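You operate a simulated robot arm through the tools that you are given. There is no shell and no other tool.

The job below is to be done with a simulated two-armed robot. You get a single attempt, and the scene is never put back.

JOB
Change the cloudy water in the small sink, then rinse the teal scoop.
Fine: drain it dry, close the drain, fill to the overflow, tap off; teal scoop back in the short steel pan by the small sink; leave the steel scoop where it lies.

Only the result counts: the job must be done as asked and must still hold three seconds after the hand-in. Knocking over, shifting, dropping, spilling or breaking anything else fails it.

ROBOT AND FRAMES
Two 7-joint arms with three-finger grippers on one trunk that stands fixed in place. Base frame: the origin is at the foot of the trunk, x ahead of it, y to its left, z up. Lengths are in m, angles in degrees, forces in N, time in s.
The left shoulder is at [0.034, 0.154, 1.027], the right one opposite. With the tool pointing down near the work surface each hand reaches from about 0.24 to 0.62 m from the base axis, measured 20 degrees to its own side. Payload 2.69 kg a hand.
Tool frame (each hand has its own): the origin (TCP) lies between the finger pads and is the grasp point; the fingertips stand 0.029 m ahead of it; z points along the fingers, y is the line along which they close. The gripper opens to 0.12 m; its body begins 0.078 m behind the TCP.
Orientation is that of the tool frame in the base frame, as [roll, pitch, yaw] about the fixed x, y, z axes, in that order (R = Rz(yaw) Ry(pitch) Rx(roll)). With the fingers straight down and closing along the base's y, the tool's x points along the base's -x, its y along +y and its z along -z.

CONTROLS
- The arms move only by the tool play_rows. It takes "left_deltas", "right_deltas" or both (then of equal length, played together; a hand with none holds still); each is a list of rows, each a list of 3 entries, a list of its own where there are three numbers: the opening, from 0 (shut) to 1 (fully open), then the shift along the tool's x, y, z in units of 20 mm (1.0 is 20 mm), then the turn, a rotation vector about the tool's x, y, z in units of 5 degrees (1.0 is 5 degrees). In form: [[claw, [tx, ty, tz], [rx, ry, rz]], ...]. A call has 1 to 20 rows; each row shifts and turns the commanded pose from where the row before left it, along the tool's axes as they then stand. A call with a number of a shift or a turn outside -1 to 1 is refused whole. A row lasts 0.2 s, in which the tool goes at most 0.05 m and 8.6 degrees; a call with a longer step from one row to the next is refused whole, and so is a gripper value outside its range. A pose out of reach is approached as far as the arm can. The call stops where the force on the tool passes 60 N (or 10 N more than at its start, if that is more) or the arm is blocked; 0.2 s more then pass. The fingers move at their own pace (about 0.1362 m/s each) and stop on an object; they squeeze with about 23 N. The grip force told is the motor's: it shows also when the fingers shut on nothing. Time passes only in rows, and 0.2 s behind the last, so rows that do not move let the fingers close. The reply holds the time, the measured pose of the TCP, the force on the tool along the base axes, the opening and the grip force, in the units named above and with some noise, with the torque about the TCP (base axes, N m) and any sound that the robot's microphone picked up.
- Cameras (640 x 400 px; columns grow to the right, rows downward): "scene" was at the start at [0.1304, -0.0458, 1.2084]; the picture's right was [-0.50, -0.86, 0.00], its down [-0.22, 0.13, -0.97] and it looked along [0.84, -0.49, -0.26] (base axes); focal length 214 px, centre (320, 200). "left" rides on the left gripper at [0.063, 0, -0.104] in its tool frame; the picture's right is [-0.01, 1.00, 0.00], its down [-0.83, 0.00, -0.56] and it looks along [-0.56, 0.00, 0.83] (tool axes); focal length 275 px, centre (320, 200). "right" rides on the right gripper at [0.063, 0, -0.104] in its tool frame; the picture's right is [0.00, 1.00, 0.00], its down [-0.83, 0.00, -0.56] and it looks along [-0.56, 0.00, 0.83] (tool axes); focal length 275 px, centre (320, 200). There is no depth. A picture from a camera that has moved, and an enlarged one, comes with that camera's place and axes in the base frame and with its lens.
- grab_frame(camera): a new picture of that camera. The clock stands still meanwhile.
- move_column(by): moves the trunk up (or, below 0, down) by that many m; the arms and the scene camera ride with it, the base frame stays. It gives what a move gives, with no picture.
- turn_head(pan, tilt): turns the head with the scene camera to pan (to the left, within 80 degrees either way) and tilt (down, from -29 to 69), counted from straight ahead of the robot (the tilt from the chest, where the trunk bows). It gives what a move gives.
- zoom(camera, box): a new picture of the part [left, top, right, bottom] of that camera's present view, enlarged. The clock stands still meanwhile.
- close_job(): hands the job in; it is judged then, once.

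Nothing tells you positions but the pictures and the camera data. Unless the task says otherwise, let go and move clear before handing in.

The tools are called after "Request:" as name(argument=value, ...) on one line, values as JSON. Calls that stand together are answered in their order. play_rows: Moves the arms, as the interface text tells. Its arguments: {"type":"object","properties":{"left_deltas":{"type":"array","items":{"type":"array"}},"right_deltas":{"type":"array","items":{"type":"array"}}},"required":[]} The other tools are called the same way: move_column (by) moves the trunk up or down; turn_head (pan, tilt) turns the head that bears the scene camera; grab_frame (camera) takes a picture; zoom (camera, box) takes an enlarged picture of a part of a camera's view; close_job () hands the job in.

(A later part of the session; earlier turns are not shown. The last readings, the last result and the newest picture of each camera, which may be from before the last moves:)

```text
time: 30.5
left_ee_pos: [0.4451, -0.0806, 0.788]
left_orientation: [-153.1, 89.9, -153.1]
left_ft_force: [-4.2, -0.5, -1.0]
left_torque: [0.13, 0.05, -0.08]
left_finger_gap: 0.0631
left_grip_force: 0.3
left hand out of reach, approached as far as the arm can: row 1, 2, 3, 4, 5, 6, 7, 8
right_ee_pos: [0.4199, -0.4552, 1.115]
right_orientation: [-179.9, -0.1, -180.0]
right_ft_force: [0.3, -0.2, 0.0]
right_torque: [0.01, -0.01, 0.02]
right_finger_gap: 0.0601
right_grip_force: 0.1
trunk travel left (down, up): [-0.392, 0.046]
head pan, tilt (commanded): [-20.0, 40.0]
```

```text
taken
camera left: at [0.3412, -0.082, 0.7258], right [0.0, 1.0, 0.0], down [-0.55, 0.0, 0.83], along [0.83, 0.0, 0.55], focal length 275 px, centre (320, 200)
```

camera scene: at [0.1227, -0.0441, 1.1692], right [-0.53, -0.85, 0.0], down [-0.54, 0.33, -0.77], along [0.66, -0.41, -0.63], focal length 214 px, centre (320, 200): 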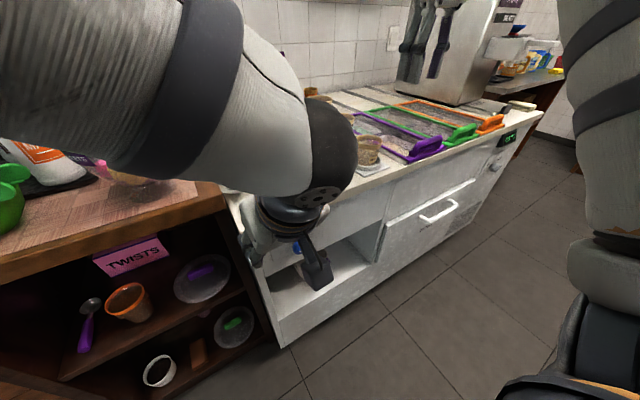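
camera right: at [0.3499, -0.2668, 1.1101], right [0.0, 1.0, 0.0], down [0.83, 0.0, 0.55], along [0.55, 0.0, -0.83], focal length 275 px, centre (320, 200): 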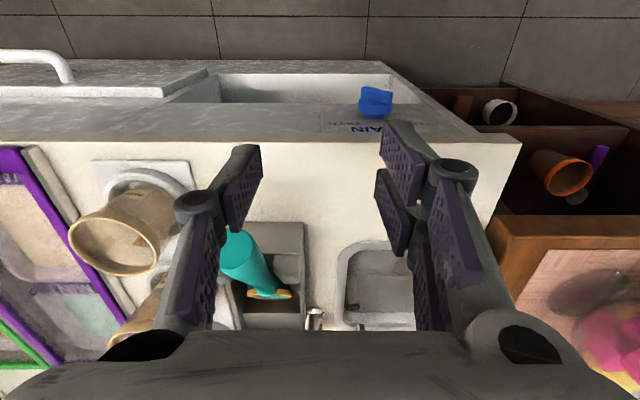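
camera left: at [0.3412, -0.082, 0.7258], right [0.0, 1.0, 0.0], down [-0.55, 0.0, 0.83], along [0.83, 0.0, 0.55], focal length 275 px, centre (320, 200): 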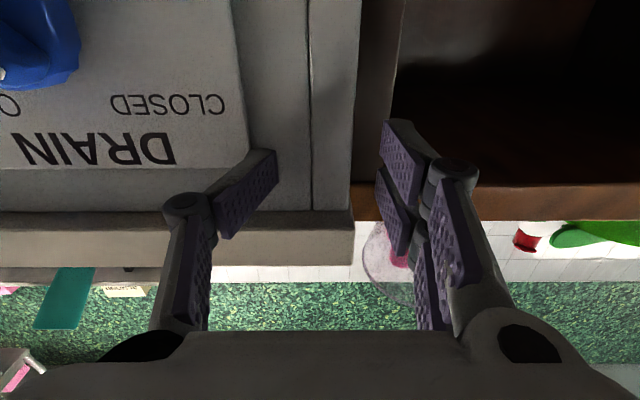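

At full forward tilt the arm can't get there and drifted lightly against the panel, which moved nothing. I'll back off, return to the ~50° tilt that worked, and push the pointer sideways with closed fingers instead.

Request:
play_rows(left_deltas=[[0.5, [0, 0, -1], [0, 0.5, 0]], [0.5, [0, 0, -1], [0, 1, 0]], [0.5, [0, 0, -1], [0, 1, 0]], [0.5, [0, 0, -1], [0, 1, 0]], [0.3, [0, -0.3, -0.6], [0, 1, 0]], [0.2, [0, -0.5, -0.3], [0, 1, 0]], [0, [0, -0.5, 0], [0, 1, 0]], [0, [0, -0.5, 0], [0, 1, 0]], [0, [0, -0.5, 0], [0, 0.5, 0]]])

Request:
grab_frame(camera="left")

```text
time: 32.5
left_ee_pos: [0.3493, -0.1274, 0.8034]
left_orientation: [-180.0, 49.9, -179.9]
left_ft_force: [-0.6, -0.2, 0.3]
left_torque: [0.02, 0.01, -0.01]
left_finger_gap: 0.0001
left_grip_force: 23.1
right_ee_pos: [0.4209, -0.4555, 1.1141]
right_orientation: [-180.0, -0.1, -179.9]
right_ft_force: [0.2, 0.3, -0.4]
right_torque: [0.0, -0.01, -0.04]
right_finger_gap: 0.06
right_grip_force: 0.0
trunk travel left (down, up): [-0.392, 0.046]
head pan, tilt (commanded): [-20.0, 40.0]
```

```text
taken
camera left: at [0.2285, -0.1277, 0.8223], right [0.0, 1.0, 0.0], down [0.11, 0.0, 0.99], along [0.99, 0.0, -0.11], focal length 275 px, centre (320, 200)
```

left: 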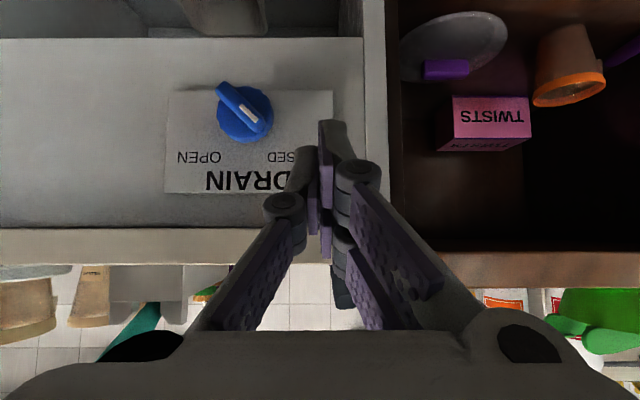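

The left hand is at (0.349, -0.127, 0.803), tilted 50° with fingers closed, and the knob is in view to its right. I'll slide forward along the tool axis to a spot just left of the pointer's upper end.

Request:
play_rows(left_deltas=[[0, [0.03, 0, 1], [0, 0, 0]], [0, [0.03, 0, 1], [0, 0, 0]], [0, [0.03, 0, 0.95], [0, 0, 0]], [0, [0.03, 0, 0.95], [0, 0, 0]]])

Request:
grab_frame(camera="left")

```text
time: 33.5
left_ee_pos: [0.4064, -0.1281, 0.7513]
left_orientation: [-179.7, 50.0, -179.8]
left_ft_force: [0.4, 0.4, 0.2]
left_torque: [0.03, -0.03, -0.01]
left_finger_gap: 0.0001
left_grip_force: 23.1
right_ee_pos: [0.4205, -0.4549, 1.1143]
right_orientation: [180.0, 0.0, -180.0]
right_ft_force: [-0.1, -0.2, -0.2]
right_torque: [-0.03, -0.01, 0.0]
right_finger_gap: 0.0599
right_grip_force: 0.1
trunk travel left (down, up): [-0.392, 0.046]
head pan, tilt (commanded): [-20.0, 40.0]
```

```text
taken
camera left: at [0.2864, -0.1277, 0.7711], right [0.0, 1.0, 0.0], down [0.11, 0.0, 0.99], along [0.99, 0.0, -0.11], focal length 275 px, centre (320, 200)
```

left: 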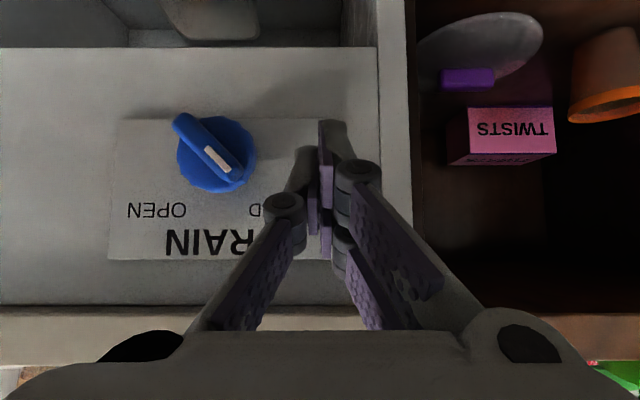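

The fingertips are beside the pointer's upper end, just to its left. I'll push slowly to the robot's right in 10 mm rows and watch.

Request:
play_rows(left_deltas=[[0, [0, -0.5, 0], [0, 0, 0]], [0, [0, -0.5, 0], [0, 0, 0]], [0, [0, -0.5, 0], [0, 0, 0]], [0, [0, -0.5, 0], [0, 0, 0]]])

Request:
grab_frame(camera="left")

```text
time: 34.5
left_ee_pos: [0.4082, -0.1649, 0.7539]
left_orientation: [180.0, 50.1, -179.7]
left_ft_force: [-12.5, 16.2, 11.4]
left_torque: [0.11, -0.15, 0.22]
left_finger_gap: 0.0001
left_grip_force: 23.0
right_ee_pos: [0.4182, -0.4527, 1.1162]
right_orientation: [-180.0, 0.1, -180.0]
right_ft_force: [0.0, -0.7, 0.4]
right_torque: [0.01, 0.02, -0.02]
right_finger_gap: 0.0598
right_grip_force: 0.0
trunk travel left (down, up): [-0.392, 0.046]
head pan, tilt (commanded): [-20.0, 40.0]
```

```text
taken
camera left: at [0.2876, -0.1657, 0.7726], right [0.0, 1.0, 0.0], down [0.11, 0.0, 0.99], along [0.99, 0.0, -0.11], focal length 275 px, centre (320, 200)
```

left: 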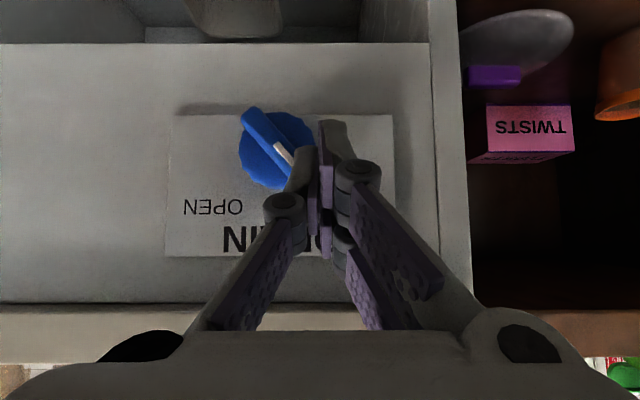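

The finger is touching the pointer and pushing at about 16 N. I'll zoom in to check the contact before pressing on.

Request:
zoom(camera="left", box=[220, 90, 380, 230])

```text
2.86 times, centred on (300, 160) of left
camera zoom: at [0.2876, -0.1657, 0.7726], right [0.0, 1.0, 0.0], down [0.11, 0.0, 0.99], along [0.99, 0.0, -0.11], focal length 786 px, centre (377, 314)
```

zoom: 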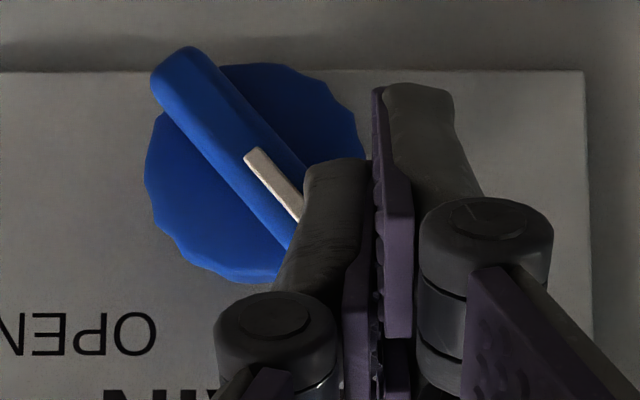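

The leading finger barely catches the front edge of the ridge. I'll back off, reach 10 mm deeper and slightly higher, then push again.

Request:
play_rows(left_deltas=[[0, [0, 0.8, 0], [0, 0, 0]], [0, [-0.44, 0.2, 0.29], [0, 0, 0]], [0, [0, -0.5, 0], [0, 0, 0]], [0, [0, -0.5, 0], [0, 0, 0]], [0, [0, -0.4, 0], [0, 0, 0]]])

Request:
zoom(camera="left", box=[200, 80, 380, 230])

```text
time: 35.7
left_ee_pos: [0.4186, -0.1744, 0.7563]
left_orientation: [-179.8, 50.0, -179.9]
left_ft_force: [-1.4, 3.6, 3.9]
left_torque: [0.03, 0.0, 0.0]
left_finger_gap: 0.0002
left_grip_force: 22.7
right_ee_pos: [0.4199, -0.4539, 1.1147]
right_orientation: [180.0, 0.1, 180.0]
right_ft_force: [0.5, 0.1, 0.5]
right_torque: [-0.02, -0.02, 0.0]
right_finger_gap: 0.0597
right_grip_force: 0.0
trunk travel left (down, up): [-0.392, 0.046]
head pan, tilt (commanded): [-20.0, 40.0]
```

```text
2.67 times, centred on (290, 155) of left
camera zoom: at [0.2981, -0.1749, 0.7741], right [0.0, 1.0, 0.0], down [0.11, 0.0, 0.99], along [0.99, 0.0, -0.11], focal length 734 px, centre (400, 320)
```

zoom: 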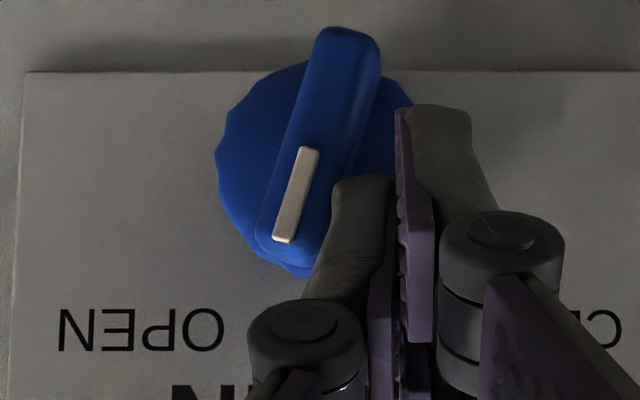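

The pointer has turned past vertical toward OPEN. I'll keep pushing in small steps.

Request:
play_rows(left_deltas=[[0, [0, -0.4, 0], [0, 0, 0]], [0, [0, -0.4, 0], [0, 0, 0]]])

Request:
zoom(camera="left", box=[200, 80, 380, 230])

```text
time: 36.3
left_ee_pos: [0.4191, -0.1827, 0.7586]
left_orientation: [179.4, 50.4, -179.5]
left_ft_force: [-5.5, 54.2, 20.0]
left_torque: [0.93, -0.09, 0.59]
left_finger_gap: 0.0
left_grip_force: 22.8
right_ee_pos: [0.4193, -0.4517, 1.1166]
right_orientation: [-179.8, 0.2, 179.9]
right_ft_force: [1.0, -0.3, 0.0]
right_torque: [-0.03, 0.01, -0.02]
right_finger_gap: 0.0602
right_grip_force: 0.0
trunk travel left (down, up): [-0.392, 0.046]
head pan, tilt (commanded): [-20.0, 40.0]
```

```text
2.67 times, centred on (290, 155) of left
camera zoom: at [0.2997, -0.1851, 0.776], right [-0.01, 1.0, 0.01], down [0.1, -0.01, 0.99], along [0.99, 0.02, -0.1], focal length 734 px, centre (400, 320)
```

zoom: 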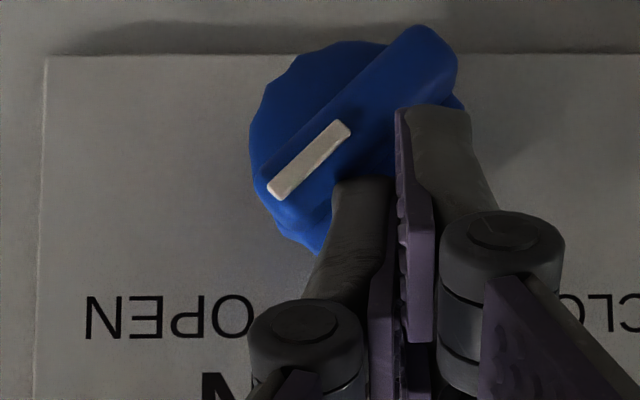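

The pointer now aims at OPEN and the force jumped to 54 N, so it has reached its stop. I'll ease off, withdraw and look at the water.

Request:
play_rows(left_deltas=[[0, [0, 0.6, 0], [0, 0, 0]], [0, [0, 0.6, 0], [0, 0, 0]], [0, [0, 0.5, -1], [0, 0, 0]], [0, [0, 0.5, -1], [0, 0, 0]], [0, [0, 0.5, -1], [0, 0, 0]]])

Request:
grab_frame(camera="left")

Request:
grab_frame(camera="scene")

Request:
grab_frame(camera="right")

```text
time: 37.5
left_ee_pos: [0.371, -0.1373, 0.7936]
left_orientation: [-179.9, 50.0, -179.9]
left_ft_force: [0.2, 0.3, 0.6]
left_torque: [-0.02, 0.03, 0.01]
left_finger_gap: 0.0
left_grip_force: 23.0
right_ee_pos: [0.4205, -0.4547, 1.114]
right_orientation: [180.0, 0.0, -179.9]
right_ft_force: [0.7, 0.1, 0.1]
right_torque: [-0.01, -0.01, 0.0]
right_finger_gap: 0.0598
right_grip_force: 0.0
trunk travel left (down, up): [-0.392, 0.046]
head pan, tilt (commanded): [-20.0, 40.0]
```

```text
taken
camera left: at [0.2508, -0.1379, 0.8124], right [0.0, 1.0, 0.0], down [0.11, 0.0, 0.99], along [0.99, 0.0, -0.11], focal length 275 px, centre (320, 200)
```

left: 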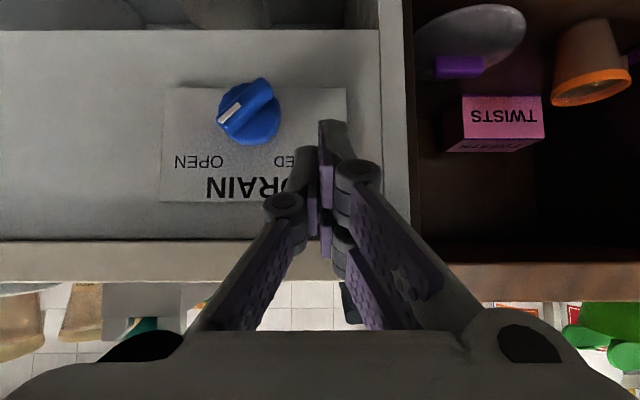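

```text
taken
camera scene: at [0.1294, -0.0278, 1.1687], right [-0.34, -0.94, 0.0], down [-0.6, 0.22, -0.77], along [0.72, -0.26, -0.64], focal length 214 px, centre (320, 200)
```

scene: 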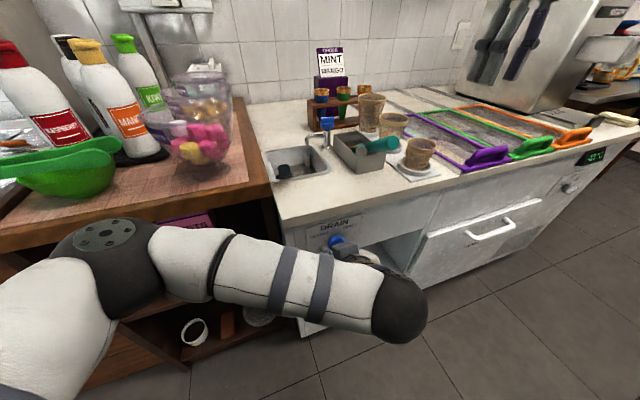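

```text
taken
camera right: at [0.3557, -0.4557, 1.2199], right [0.0, 1.0, 0.0], down [0.83, 0.0, 0.56], along [0.56, 0.0, -0.83], focal length 275 px, centre (320, 200)
```

right: 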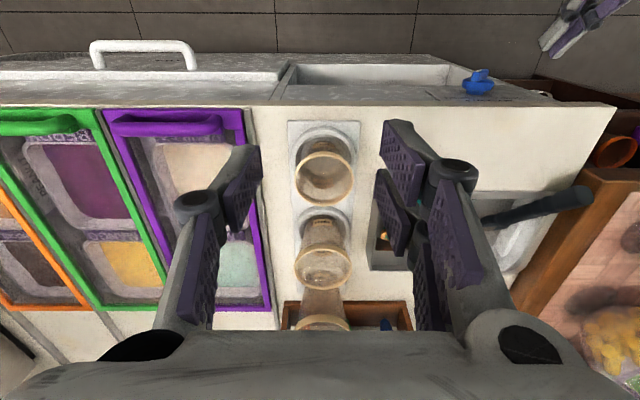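

The drain pointer sits on OPEN. I'll zoom on the sink to see whether it is draining.

Request:
zoom(camera="scene", box=[255, 105, 415, 215])

Request:
zoom(camera="scene", box=[260, 140, 335, 190])

```text
3.64 times, centred on (335, 160) of scene
camera zoom: at [0.1294, -0.0278, 1.1687], right [-0.34, -0.94, 0.0], down [-0.6, 0.22, -0.77], along [0.72, -0.26, -0.64], focal length 780 px, centre (266, 346)
```

zoom: 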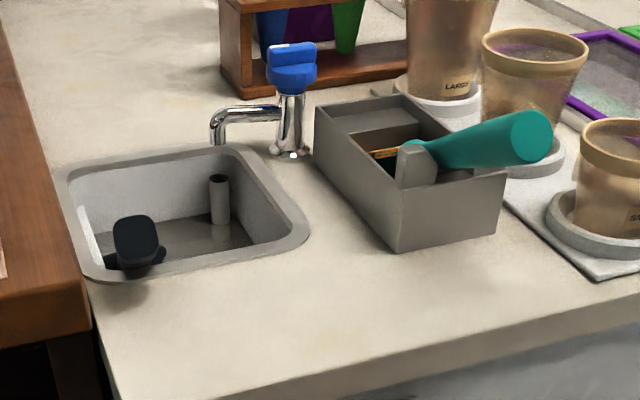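

```text
8.00 times, centred on (298, 165) of scene
camera zoom: at [0.1294, -0.0278, 1.1687], right [-0.34, -0.94, 0.0], down [-0.6, 0.22, -0.77], along [0.72, -0.26, -0.64], focal length 1716 px, centre (500, 480)
```

zoom: 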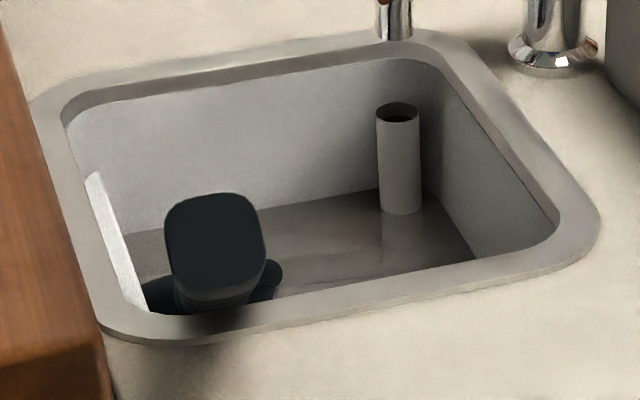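

The sink is draining quickly, with the standpipe overflow now standing clear. While it empties I'll bring the closed right hand high over the counter toward the tap.

Request:
play_rows(right_deltas=[[0, [-0.7, 1, 0], [0, 0, 0]], [0, [-0.7, 1, 0], [0, 0, 0]], [0, [-0.7, 1, 0], [0, 0, 0]], [0, [-0.7, 1, 0], [0, 0, 0]], [0, [-0.7, 1, 0], [0, 0, 0]], [0, [-0.7, 1, 0], [0, 0, 0]], [0, [-0.7, 1, 0], [0, 0, 0]], [0, [-0.7, 1, 0], [0, 0, 0]], [0, [-0.7, 1, 0], [0, 0, 0]], [0, [-0.7, 1, 0], [0, 0, 0]], [0, [0, 0, 0], [0, -1, 0]], [0, [0, 0, 0], [0, -1, 0]], [0, [0, 0, 0], [0, -1, 0]], [0, [0, 0, 0], [0, -1, 0]]])

Request:
grab_frame(camera="scene")

Request:
grab_frame(camera="right")

```text
time: 40.5
left_ee_pos: [0.3711, -0.1363, 0.7927]
left_orientation: [-179.9, 50.0, -179.8]
left_ft_force: [-0.7, -0.3, -0.3]
left_torque: [0.01, 0.02, -0.03]
left_finger_gap: 0.0
left_grip_force: 22.9
right_ee_pos: [0.4931, -0.3069, 1.1135]
right_orientation: [179.9, 20.1, 179.9]
right_ft_force: [0.4, -0.3, 0.0]
right_torque: [-0.01, 0.02, -0.02]
right_finger_gap: 0.0
right_grip_force: 23.1
right hand out of reach, approached as far as the arm can: row 5, 6, 7, 8, 10
trunk travel left (down, up): [-0.392, 0.046]
head pan, tilt (commanded): [-20.0, 40.0]
```

```text
taken
camera scene: at [0.1321, -0.0253, 1.1718], right [-0.31, -0.95, 0.0], down [-0.58, 0.19, -0.79], along [0.75, -0.24, -0.61], focal length 214 px, centre (320, 200)
```

scene: 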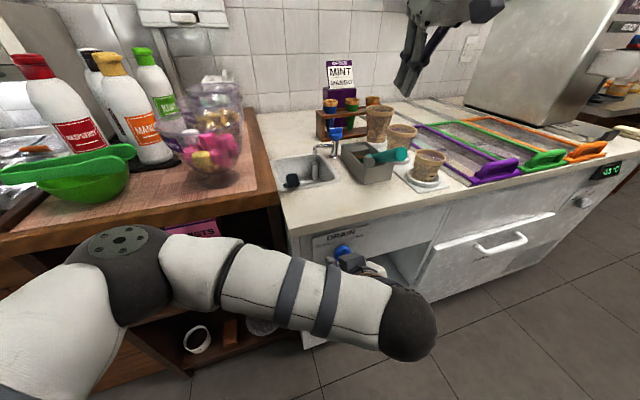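

```text
taken
camera right: at [0.3976, -0.309, 1.191], right [0.0, 1.0, 0.0], down [0.59, 0.0, 0.81], along [0.81, 0.0, -0.59], focal length 275 px, centre (320, 200)
```

right: 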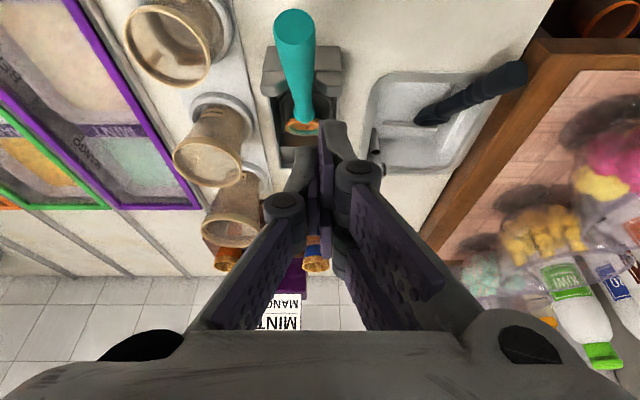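

The right hand is over the counter now, and its camera sees into the sink. I'll check whether it is dry.

Request:
zoom(camera="right", box=[350, 55, 540, 205])

Request:
zoom(camera="scene", box=[265, 140, 345, 200])

```text
2.67 times, centred on (445, 130) of right
camera zoom: at [0.3976, -0.309, 1.191], right [0.0, 1.0, 0.0], down [0.59, 0.0, 0.81], along [0.81, 0.0, -0.59], focal length 734 px, centre (-13, 387)
```

zoom: 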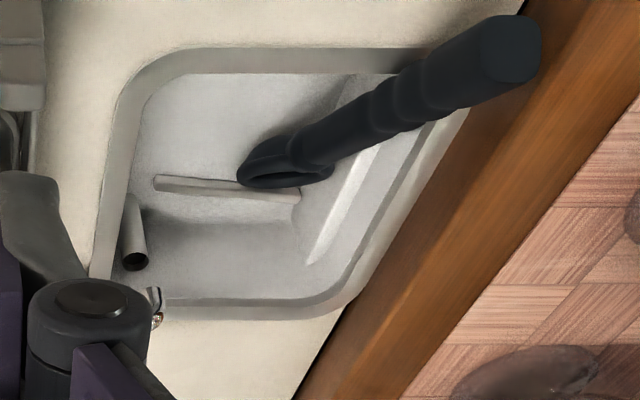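

```text
6.67 times, centred on (305, 170) of scene
camera zoom: at [0.1321, -0.0253, 1.1718], right [-0.31, -0.95, 0.0], down [-0.58, 0.19, -0.79], along [0.75, -0.24, -0.61], focal length 1430 px, centre (420, 400)
```

zoom: 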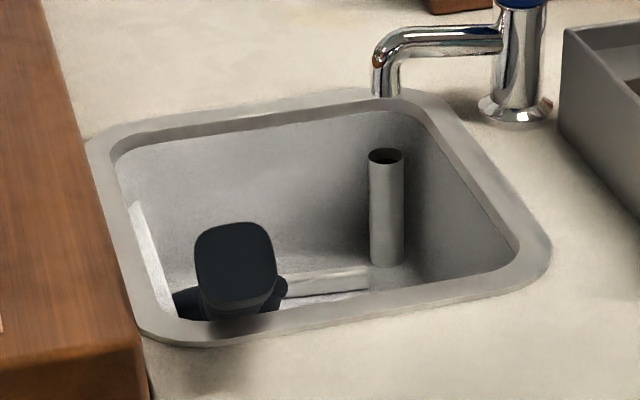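

The sink looks dry, with only a spade-type steel scoop with a black handle lying in it. To close the drain I'll move the left fingertips around to the robot's right of the pointer, at knob height.

Request:
play_rows(left_deltas=[[0, [0, -1, 0], [0, 0, 0]], [0, [0, -1, 0], [0, 0, 0]], [0, [0, -1, 0], [0, 0, 0]], [0, [0, -1, 0], [0, 0, 0]], [0, [0, -1, 0], [0, 0, 0]], [0, [0, -0.6, 0], [0, 0, 0]], [0, [0.21, 0, 0.8], [0, 0, 0]], [0, [0.21, 0, 0.8], [0, 0, 0]]])

Request:
grab_frame(camera="left")

Request:
zoom(camera="scene", box=[265, 140, 345, 200])

```text
time: 42.3
left_ee_pos: [0.3944, -0.1854, 0.7687]
left_orientation: [-179.9, 50.0, -179.8]
left_ft_force: [0.4, -0.3, -0.8]
left_torque: [0.02, -0.01, -0.01]
left_finger_gap: 0.0001
left_grip_force: 22.7
left hand out of reach, approached as far as the arm can: row 3, 4, 5, 6
right_ee_pos: [0.4927, -0.3083, 1.1147]
right_orientation: [-179.9, 20.1, 180.0]
right_ft_force: [0.3, 0.4, 0.1]
right_torque: [0.0, 0.03, 0.04]
right_finger_gap: 0.0002
right_grip_force: 23.1
trunk travel left (down, up): [-0.392, 0.046]
head pan, tilt (commanded): [-20.0, 40.0]
```

```text
taken
camera left: at [0.2737, -0.1865, 0.7885], right [0.0, 1.0, 0.0], down [0.11, 0.0, 0.99], along [0.99, 0.0, -0.11], focal length 275 px, centre (320, 200)
```

left: 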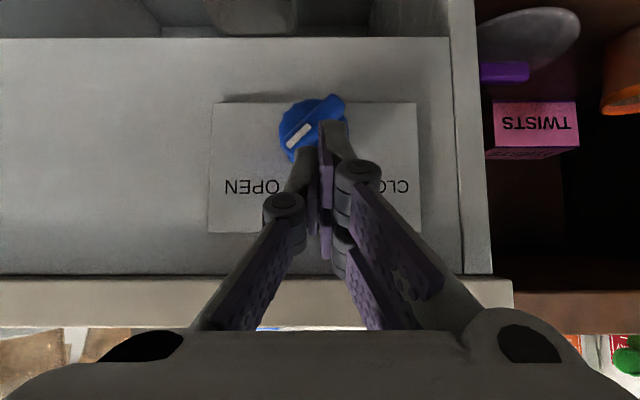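

```text
6.67 times, centred on (305, 170) of scene
camera zoom: at [0.1321, -0.0256, 1.1724], right [-0.31, -0.95, 0.0], down [-0.58, 0.19, -0.79], along [0.75, -0.25, -0.61], focal length 1430 px, centre (420, 400)
```

zoom: 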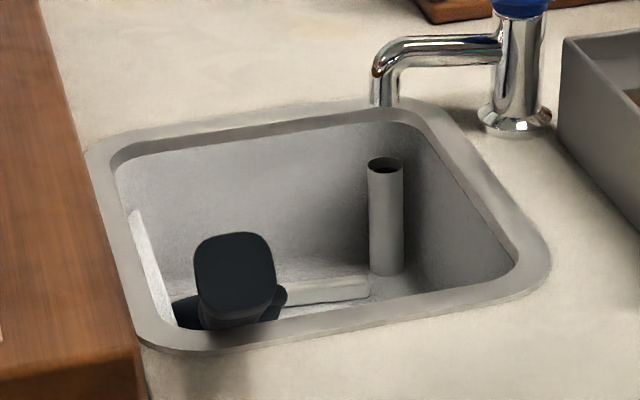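

The left arm can't shift further right at this heading, so I'll yaw the hand to point forward-right. That brings the fingertips past the pointer on its right side.

Request:
play_rows(left_deltas=[[0, [0, -0.4, -0.4], [0.766, 0, 0.643]], [0, [0, -0.6, -0.2], [0.766, 0, 0.643]], [0, [0, -0.6, 0], [0.766, 0, 0.643]], [0, [0, -0.7, 0], [0.766, 0, 0.643]], [0, [0, -0.7, 0], [0.766, 0, 0.643]]])

Request:
grab_frame(camera="left")

```text
time: 43.5
left_ee_pos: [0.3716, -0.2447, 0.7758]
left_orientation: [-179.9, 50.1, 155.0]
left_ft_force: [-0.6, -0.3, -0.2]
left_torque: [0.02, 0.02, 0.04]
left_finger_gap: 0.0002
left_grip_force: 23.2
right_ee_pos: [0.4941, -0.3078, 1.1147]
right_orientation: [180.0, 20.1, -180.0]
right_ft_force: [0.3, -0.3, -0.3]
right_torque: [-0.01, -0.01, 0.07]
right_finger_gap: 0.0
right_grip_force: 22.9
trunk travel left (down, up): [-0.392, 0.046]
head pan, tilt (commanded): [-20.0, 40.0]
```

```text
taken
camera left: at [0.2628, -0.1937, 0.7954], right [0.43, 0.9, 0.0], down [0.1, -0.05, 0.99], along [0.9, -0.42, -0.11], focal length 275 px, centre (320, 200)
```

left: 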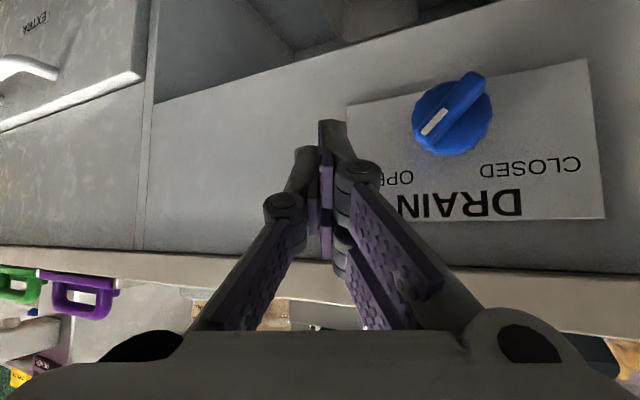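

The fingertips are now to the right of the knob. I'll move them forward to knob depth, then push back toward CLOSED.

Request:
play_rows(left_deltas=[[0, [0.07, 0.28, 0.85], [0, 0, 0]], [0, [0.07, 0.28, 0.85], [0, 0, 0]], [0, [0.07, 0.28, 0.85], [0, 0, 0]], [0, [0.136, 0.453, -0.162], [0, 0, 0]], [0, [0.136, 0.453, -0.162], [0, 0, 0]]])

Request:
grab_frame(camera="left")

```text
time: 44.7
left_ee_pos: [0.4141, -0.2239, 0.7408]
left_orientation: [-179.9, 50.1, 155.1]
left_ft_force: [-0.6, 0.2, 0.4]
left_torque: [-0.01, -0.01, -0.02]
left_finger_gap: 0.0001
left_grip_force: 23.0
right_ee_pos: [0.4933, -0.3079, 1.1154]
right_orientation: [-180.0, 19.9, 179.9]
right_ft_force: [0.5, 0.3, 0.1]
right_torque: [0.03, -0.01, 0.01]
right_finger_gap: 0.0
right_grip_force: 22.7
trunk travel left (down, up): [-0.392, 0.046]
head pan, tilt (commanded): [-20.0, 40.0]
```

```text
taken
camera left: at [0.3046, -0.1735, 0.7603], right [0.42, 0.91, 0.0], down [0.1, -0.05, 0.99], along [0.9, -0.42, -0.11], focal length 275 px, centre (320, 200)
```

left: 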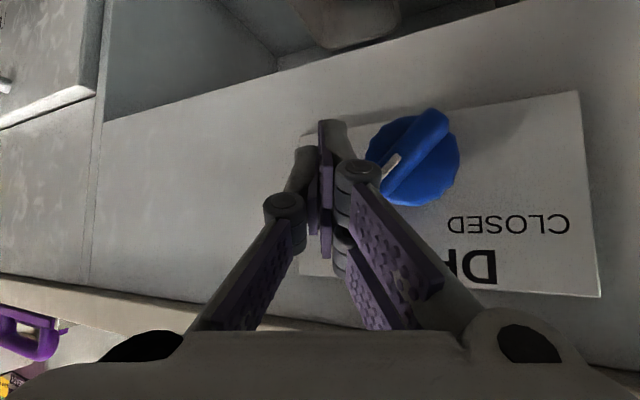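

The fingers sit just to the right of the white-marked end. I'll push left in 10 mm steps.

Request:
play_rows(left_deltas=[[0, [0.136, 0.453, -0.162], [0, 0, 0]], [0, [0.136, 0.453, -0.162], [0, 0, 0]], [0, [0.136, 0.453, -0.162], [0, 0, 0]]])

Request:
grab_frame(camera="left")

```text
time: 45.5
left_ee_pos: [0.41, -0.1955, 0.7433]
left_orientation: [-179.7, 50.2, 154.9]
left_ft_force: [-3.9, -11.4, 10.9]
left_torque: [-0.07, -0.14, -0.25]
left_finger_gap: 0.0
left_grip_force: 23.2
right_ee_pos: [0.4925, -0.3089, 1.1147]
right_orientation: [179.8, 20.2, -180.0]
right_ft_force: [0.2, 0.2, 0.0]
right_torque: [0.02, 0.04, 0.02]
right_finger_gap: 0.0
right_grip_force: 23.1
trunk travel left (down, up): [-0.392, 0.046]
head pan, tilt (commanded): [-20.0, 40.0]
```

```text
taken
camera left: at [0.3016, -0.1454, 0.7609], right [0.43, 0.9, 0.0], down [0.09, -0.05, 0.99], along [0.9, -0.42, -0.1], focal length 275 px, centre (320, 200)
```

left: 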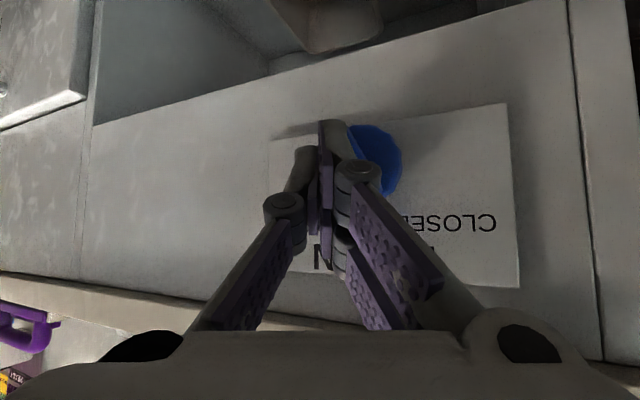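

The fingers now hide the ridge and the contact force is moderate. I'll keep pushing left.

Request:
play_rows(left_deltas=[[0, [0.136, 0.453, -0.162], [0, 0, 0]], [0, [0.136, 0.453, -0.162], [0, 0, 0]]])

Request:
grab_frame(camera="left")

Request:
zoom(camera="scene", box=[310, 220, 400, 290])

```text
time: 46.0
left_ee_pos: [0.4083, -0.1881, 0.7483]
left_orientation: [-178.3, 50.9, 155.1]
left_ft_force: [-0.3, -13.9, 7.4]
left_torque: [-0.18, -0.16, -0.34]
left_finger_gap: 0.0001
left_grip_force: 23.5
right_ee_pos: [0.4939, -0.3066, 1.1143]
right_orientation: [179.8, 20.0, -180.0]
right_ft_force: [0.8, 1.1, -0.2]
right_torque: [-0.07, 0.05, -0.03]
right_finger_gap: 0.0003
right_grip_force: 23.2
trunk travel left (down, up): [-0.392, 0.046]
head pan, tilt (commanded): [-20.0, 40.0]
stopped in row 2 (left hand): the force on the tool passed its limit at 65 N (the readings are from after the stop); the commanded pose is now the measured one
```

```text
taken
camera left: at [0.3008, -0.1357, 0.7642], right [0.45, 0.9, -0.02], down [0.09, -0.03, 1.0], along [0.89, -0.44, -0.09], focal length 275 px, centre (320, 200)
```

left: 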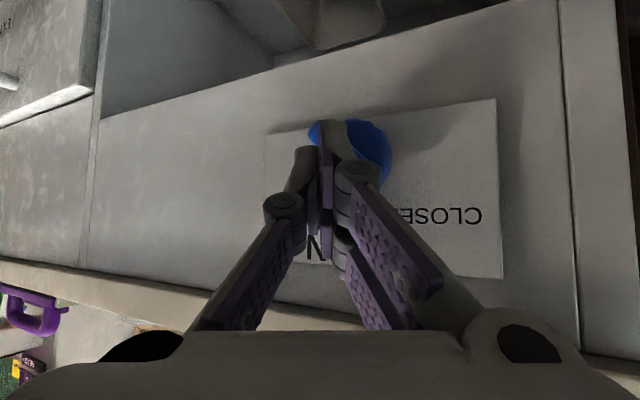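

```text
5.71 times, centred on (355, 255) of scene
camera zoom: at [0.1319, -0.025, 1.172], right [-0.32, -0.95, 0.0], down [-0.58, 0.19, -0.79], along [0.75, -0.25, -0.61], focal length 1226 px, centre (120, -114)
```

zoom: 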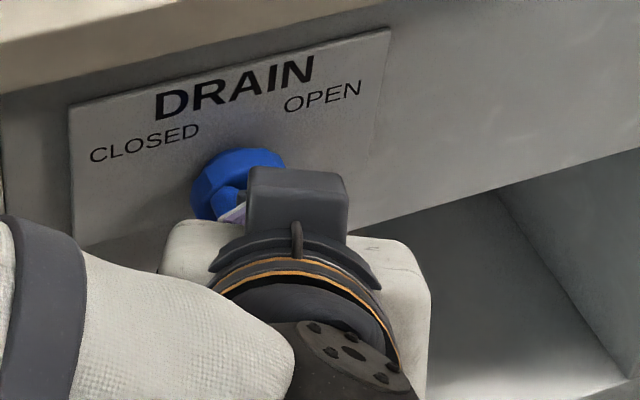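

The push hit the 60 N limit. I'll ease back and look at where the pointer stands.

Request:
play_rows(left_deltas=[[0, [-0.136, -0.453, 0.162], [0, 0, 0]], [0, [-0.136, -0.5, -0.6], [0, 0, 0]], [0, [0, -0.5, -1], [0, 0, 0]], [0, [0, -0.5, -1], [0, 0, 0]]])

Request:
grab_frame(camera="left")

```text
time: 47.0
left_ee_pos: [0.3614, -0.2077, 0.7826]
left_orientation: [-178.8, 50.7, 155.0]
left_ft_force: [-0.1, 0.4, -0.7]
left_torque: [-0.01, -0.01, 0.03]
left_finger_gap: 0.0
left_grip_force: 23.4
right_ee_pos: [0.4932, -0.3067, 1.1137]
right_orientation: [179.9, 20.0, 179.9]
right_ft_force: [0.0, 0.2, -0.6]
right_torque: [0.02, 0.02, -0.02]
right_finger_gap: 0.0
right_grip_force: 23.4
trunk travel left (down, up): [-0.392, 0.046]
head pan, tilt (commanded): [-20.0, 40.0]
```

```text
taken
camera left: at [0.2528, -0.1557, 0.7993], right [0.44, 0.9, -0.01], down [0.09, -0.03, 1.0], along [0.89, -0.44, -0.1], focal length 275 px, centre (320, 200)
```

left: 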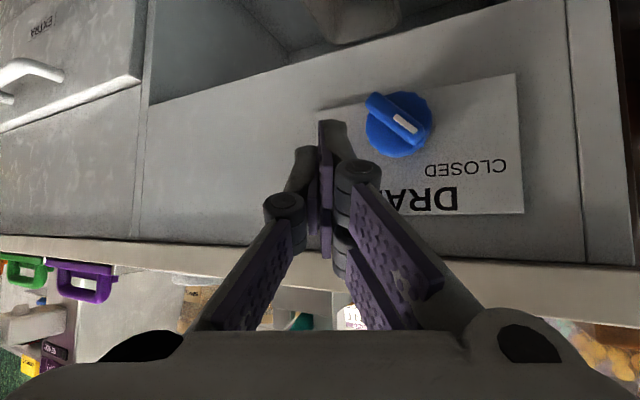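

The pointer is back on the CLOSED side. I'll zoom in to confirm it is at its stop.

Request:
zoom(camera="left", box=[320, 60, 530, 220])

Request:
zoom(camera="scene", box=[300, 215, 400, 290])

```text
2.50 times, centred on (425, 140) of left
camera zoom: at [0.2528, -0.1557, 0.7993], right [0.44, 0.9, -0.01], down [0.09, -0.03, 1.0], along [0.89, -0.44, -0.1], focal length 688 px, centre (58, 350)
```

zoom: 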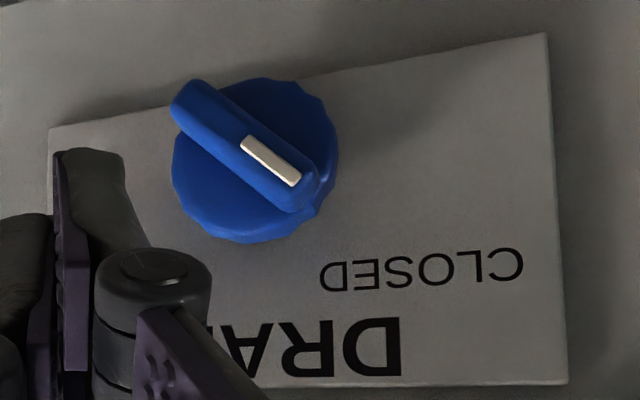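

```text
5.33 times, centred on (350, 252) of scene
camera zoom: at [0.1316, -0.0262, 1.1723], right [-0.32, -0.95, 0.0], down [-0.58, 0.19, -0.79], along [0.75, -0.25, -0.61], focal length 1144 px, centre (160, -80)
```

zoom: 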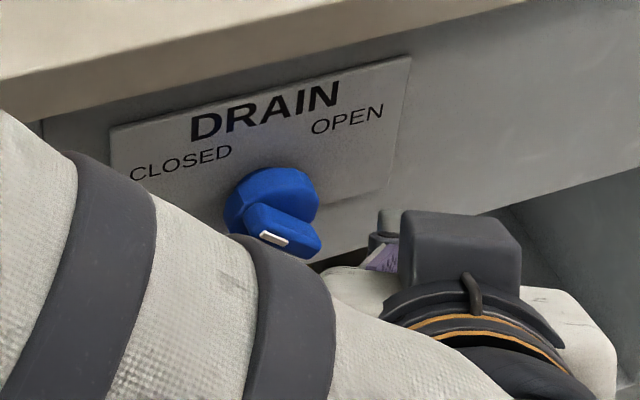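

The drain reads CLOSED again at about 48°, matching the start. Now I'll take the right hand forward over the counter to just in front of the tap handle, staying high at first.

Request:
play_rows(right_deltas=[[0, [-0.893, 0.225, 0.325], [0, 0, 0]], [0, [-0.893, 0.225, 0.325], [0, 0, 0]], [0, [-0.893, 0.225, 0.325], [0, 0, 0]], [0, [-0.893, 0.225, 0.325], [0, 0, 0]], [0, [-0.893, 0.225, 0.325], [0, 0, 0]], [0, [-0.893, 0.225, 0.325], [0, 0, 0]], [0, [-0.893, 0.225, 0.325], [0, 0, 0]], [0, [-0.893, 0.225, 0.325], [0, 0, 0]], [0, [-0.893, 0.225, 0.325], [0, 0, 0]], [0, [0.325, 0, 0.893], [0, 0, 0]], [0, [0.325, 0, 0.893], [0, 0, 0]], [0, [0.325, 0, 0.893], [0, 0, 0]], [0, [0.325, 0, 0.893], [0, 0, 0]]])

Request:
grab_frame(camera="right")

Request:
grab_frame(camera="scene")

```text
time: 49.9
left_ee_pos: [0.3622, -0.208, 0.7809]
left_orientation: [-178.8, 50.7, 155.1]
left_ft_force: [-0.2, -0.4, 0.3]
left_torque: [-0.05, -0.01, 0.0]
left_finger_gap: 0.0001
left_grip_force: 22.8
right_ee_pos: [0.6316, -0.2531, 1.0238]
right_orientation: [-180.0, 19.9, -179.9]
right_ft_force: [0.5, 0.4, 0.6]
right_torque: [0.03, -0.01, -0.03]
right_finger_gap: 0.0
right_grip_force: 22.7
right hand out of reach, approached as far as the arm can: row 6, 7, 8, 9, 10, 11, 12, 13
trunk travel left (down, up): [-0.392, 0.046]
head pan, tilt (commanded): [-20.0, 40.0]
```

```text
taken
camera right: at [0.5358, -0.2533, 1.1012], right [0.0, 1.0, 0.0], down [0.59, 0.0, 0.81], along [0.81, 0.0, -0.59], focal length 275 px, centre (320, 200)
```

right: 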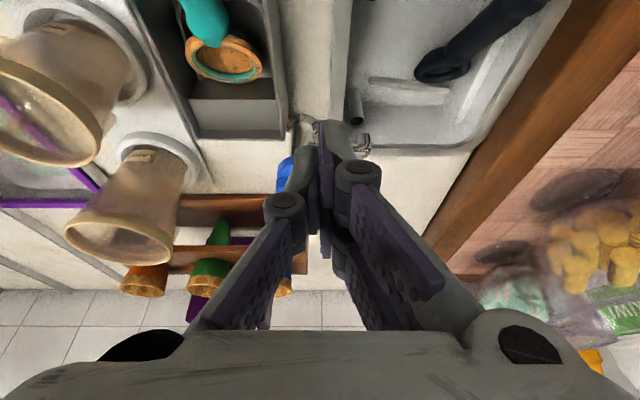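

```text
taken
camera scene: at [0.1298, -0.028, 1.1686], right [-0.34, -0.94, 0.0], down [-0.6, 0.22, -0.77], along [0.72, -0.26, -0.64], focal length 214 px, centre (320, 200)
```

scene: 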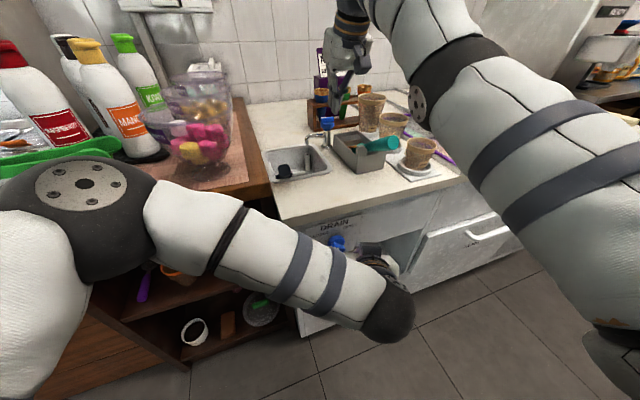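

At this shallow tilt the arm's full reach ends at x≈0.63. Tilting the hand forward to 45° gives the extra reach, so I'll do that and come down to just in front of the handle's left end.

Request:
play_rows(right_deltas=[[0, [0, 0, 0], [0, -1, 0]], [0, [0, 0, 0], [0, -1, 0]], [0, [0, 0, 0], [0, -1, 0]], [0, [0, 0, 0], [0, -1, 0]], [0, [0, 0, 0], [0, -1, 0]], [0, [0.14, 0.04, 0.82], [0, 0, 0]], [0, [0.14, 0.04, 0.82], [0, 0, 0]], [0, [0.14, 0.04, 0.82], [0, 0, 0]]])

Request:
grab_frame(camera="right")

Request:
zoom(camera="scene", box=[265, 70, 425, 190])

```text
time: 51.6
left_ee_pos: [0.3604, -0.2096, 0.7821]
left_orientation: [-178.8, 50.7, 155.0]
left_ft_force: [0.3, 0.3, 0.8]
left_torque: [-0.03, -0.03, 0.0]
left_finger_gap: 0.0
left_grip_force: 23.2
right_ee_pos: [0.7354, -0.2551, 1.0086]
right_orientation: [179.8, 45.0, 179.9]
right_ft_force: [0.5, 0.2, -0.2]
right_torque: [0.01, -0.03, 0.03]
right_finger_gap: 0.0001
right_grip_force: 23.3
right hand out of reach, approached as far as the arm can: row 1, 2, 3, 4, 5, 7, 8
trunk travel left (down, up): [-0.392, 0.046]
head pan, tilt (commanded): [-20.0, 40.0]
```

```text
taken
camera right: at [0.6156, -0.2553, 1.0391], right [0.0, 1.0, 0.0], down [0.19, 0.0, 0.98], along [0.98, 0.0, -0.19], focal length 275 px, centre (320, 200)
```

right: 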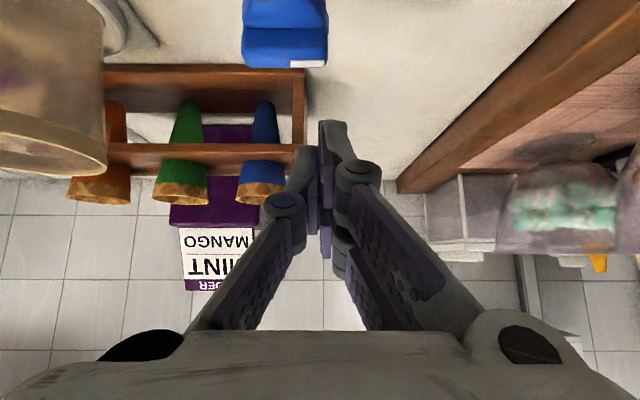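

```text
3.33 times, centred on (345, 130) of scene
camera zoom: at [0.1298, -0.0281, 1.1687], right [-0.34, -0.94, 0.0], down [-0.6, 0.22, -0.77], along [0.72, -0.26, -0.64], focal length 715 px, centre (237, 433)
```

zoom: 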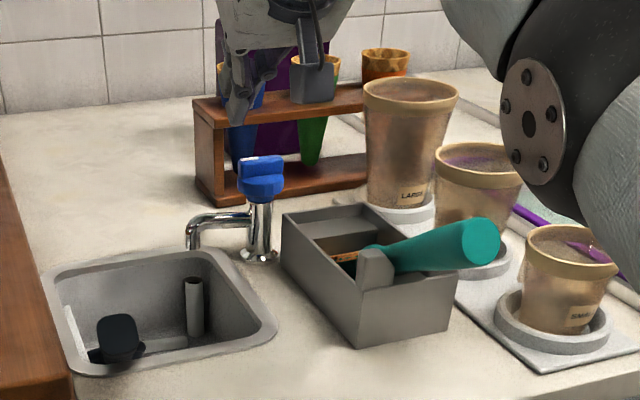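

The hand slid to (0.735, -0.255, 1.009), above and just behind the handle, touching nothing. I'll test gentle backward motion here to learn what the arm allows.

Request:
play_rows(right_deltas=[[0, [0.354, 0, -0.354], [0, 0, 0]], [0, [0.354, 0, -0.354], [0, 0, 0]], [0, [0.354, 0, -0.354], [0, 0, 0]], [0, [0.354, 0, -0.354], [0, 0, 0]], [0, [0.354, 0, -0.354], [0, 0, 0]], [0, [0.354, 0, -0.354], [0, 0, 0]]])

```text
time: 53.0
left_ee_pos: [0.3616, -0.2085, 0.7816]
left_orientation: [-178.8, 50.7, 155.0]
left_ft_force: [0.1, 0.5, 0.0]
left_torque: [0.01, -0.04, 0.0]
left_finger_gap: 0.0001
left_grip_force: 22.9
right_ee_pos: [0.6732, -0.2547, 1.0088]
right_orientation: [180.0, 45.0, -179.9]
right_ft_force: [-0.3, -0.1, -0.1]
right_torque: [-0.02, 0.04, 0.02]
right_finger_gap: 0.0002
right_grip_force: 23.0
trunk travel left (down, up): [-0.392, 0.046]
head pan, tilt (commanded): [-20.0, 40.0]
```

That worked smoothly, and I'm now at (0.673, -0.255, 1.009). I'll come down in front of the handle's left end.

Request:
play_rows(right_deltas=[[0, [0.6, 0.1, 0.6], [0, 0, 0]], [0, [0.6, 0.1, 0.6], [0, 0, 0]], [0, [0.6, 0.1, 0.6], [0, 0, 0]], [0, [0.2, 0, 0.2], [0, 0, 0]]])

Request:
grab_frame(camera="right")

Request:
zoom(camera="scene", box=[285, 80, 365, 150])

```text
time: 54.0
left_ee_pos: [0.3616, -0.2081, 0.7817]
left_orientation: [-178.9, 50.7, 155.0]
left_ft_force: [-0.4, -0.2, 0.1]
left_torque: [0.03, 0.01, 0.0]
left_finger_gap: 0.0002
left_grip_force: 23.2
right_ee_pos: [0.6743, -0.2501, 0.953]
right_orientation: [-180.0, 45.0, 179.9]
right_ft_force: [0.0, 0.6, -0.5]
right_torque: [-0.01, 0.03, 0.02]
right_finger_gap: 0.0001
right_grip_force: 22.7
trunk travel left (down, up): [-0.392, 0.046]
head pan, tilt (commanded): [-20.0, 40.0]
```

```text
taken
camera right: at [0.5541, -0.2504, 0.9819], right [0.0, 1.0, 0.0], down [0.19, 0.0, 0.98], along [0.98, 0.0, -0.19], focal length 275 px, centre (320, 200)
```

right: 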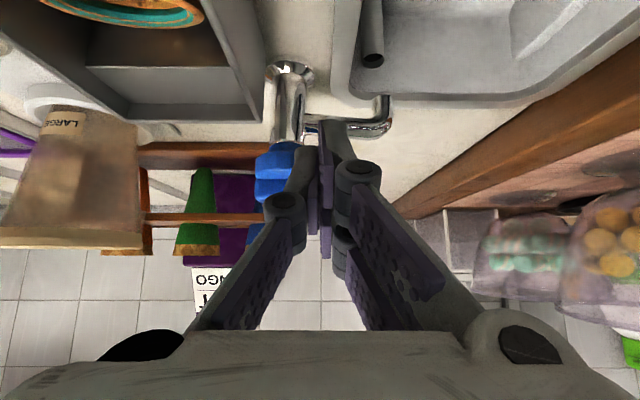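

```text
5.71 times, centred on (325, 115) of scene
camera zoom: at [0.1296, -0.0279, 1.1687], right [-0.34, -0.94, 0.0], down [-0.6, 0.22, -0.77], along [0.72, -0.26, -0.64], focal length 1226 px, centre (291, 686)
```

zoom: 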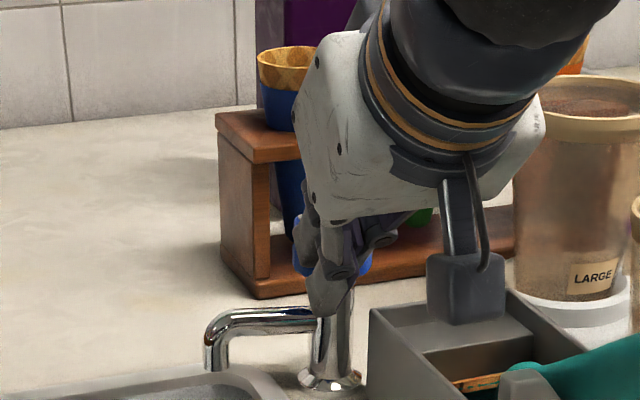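

The single finger lines up with the handle's left end at y≈-0.258. I'll push forward gently and watch the force.

Request:
play_rows(right_deltas=[[0, [-0.354, 0, 0.354], [0, 0, 0]], [0, [-0.354, 0, 0.354], [0, 0, 0]], [0, [-0.354, 0, 0.354], [0, 0, 0]], [0, [-0.354, 0, 0.354], [0, 0, 0]]])

Request:
grab_frame(camera="right")

Request:
zoom(camera="scene", box=[285, 80, 365, 150])

```text
time: 55.0
left_ee_pos: [0.3599, -0.2075, 0.7822]
left_orientation: [-178.6, 50.8, 154.9]
left_ft_force: [-0.3, 0.2, 0.0]
left_torque: [-0.01, 0.0, 0.01]
left_finger_gap: 0.0
left_grip_force: 23.1
right_ee_pos: [0.7111, -0.2476, 0.9542]
right_orientation: [179.8, 44.9, 180.0]
right_ft_force: [-14.7, 12.5, 1.3]
right_torque: [0.27, 0.22, 0.01]
right_finger_gap: 0.0001
right_grip_force: 23.0
trunk travel left (down, up): [-0.392, 0.046]
head pan, tilt (commanded): [-20.0, 40.0]
```

```text
taken
camera right: at [0.5911, -0.2485, 0.9837], right [0.0, 1.0, 0.0], down [0.2, 0.0, 0.98], along [0.98, 0.0, -0.2], focal length 275 px, centre (320, 200)
```

right: 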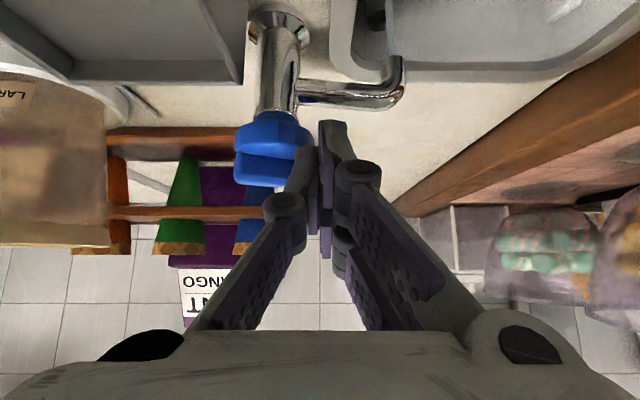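

```text
5.71 times, centred on (325, 115) of scene
camera zoom: at [0.1279, -0.0265, 1.169], right [-0.34, -0.94, 0.0], down [-0.6, 0.22, -0.77], along [0.72, -0.26, -0.64], focal length 1226 px, centre (291, 686)
```

zoom: 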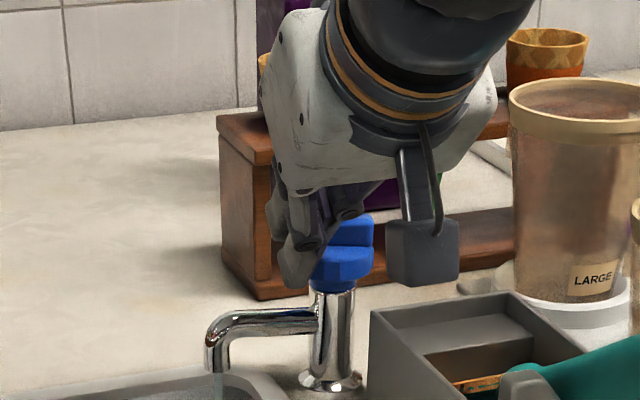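

There's contact at about 15 N with some sideways push. I'll look closely at the handle angle and the spout.

Request:
zoom(camera="right", box=[220, 90, 360, 210])

Request:
zoom(camera="scene", box=[265, 110, 345, 190])

```text
3.33 times, centred on (290, 150) of right
camera zoom: at [0.5911, -0.2485, 0.9837], right [0.0, 1.0, 0.0], down [0.2, 0.0, 0.98], along [0.98, 0.0, -0.2], focal length 918 px, centre (420, 367)
```

zoom: 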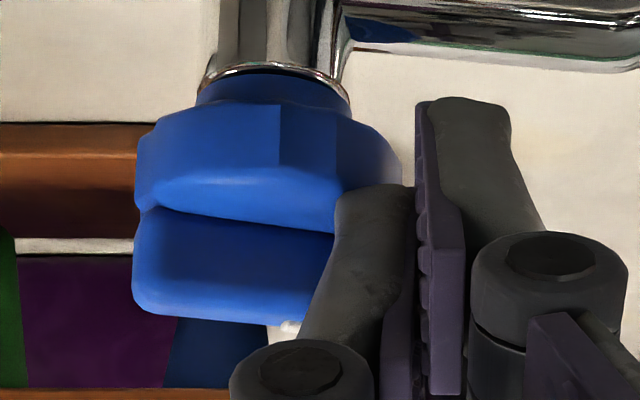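

```text
5.00 times, centred on (305, 150) of scene
camera zoom: at [0.1279, -0.0265, 1.169], right [-0.34, -0.94, 0.0], down [-0.6, 0.22, -0.77], along [0.72, -0.26, -0.64], focal length 1072 px, centre (395, 450)
```

zoom: 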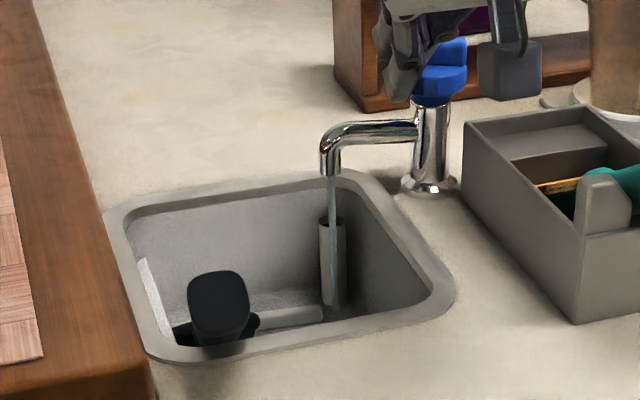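

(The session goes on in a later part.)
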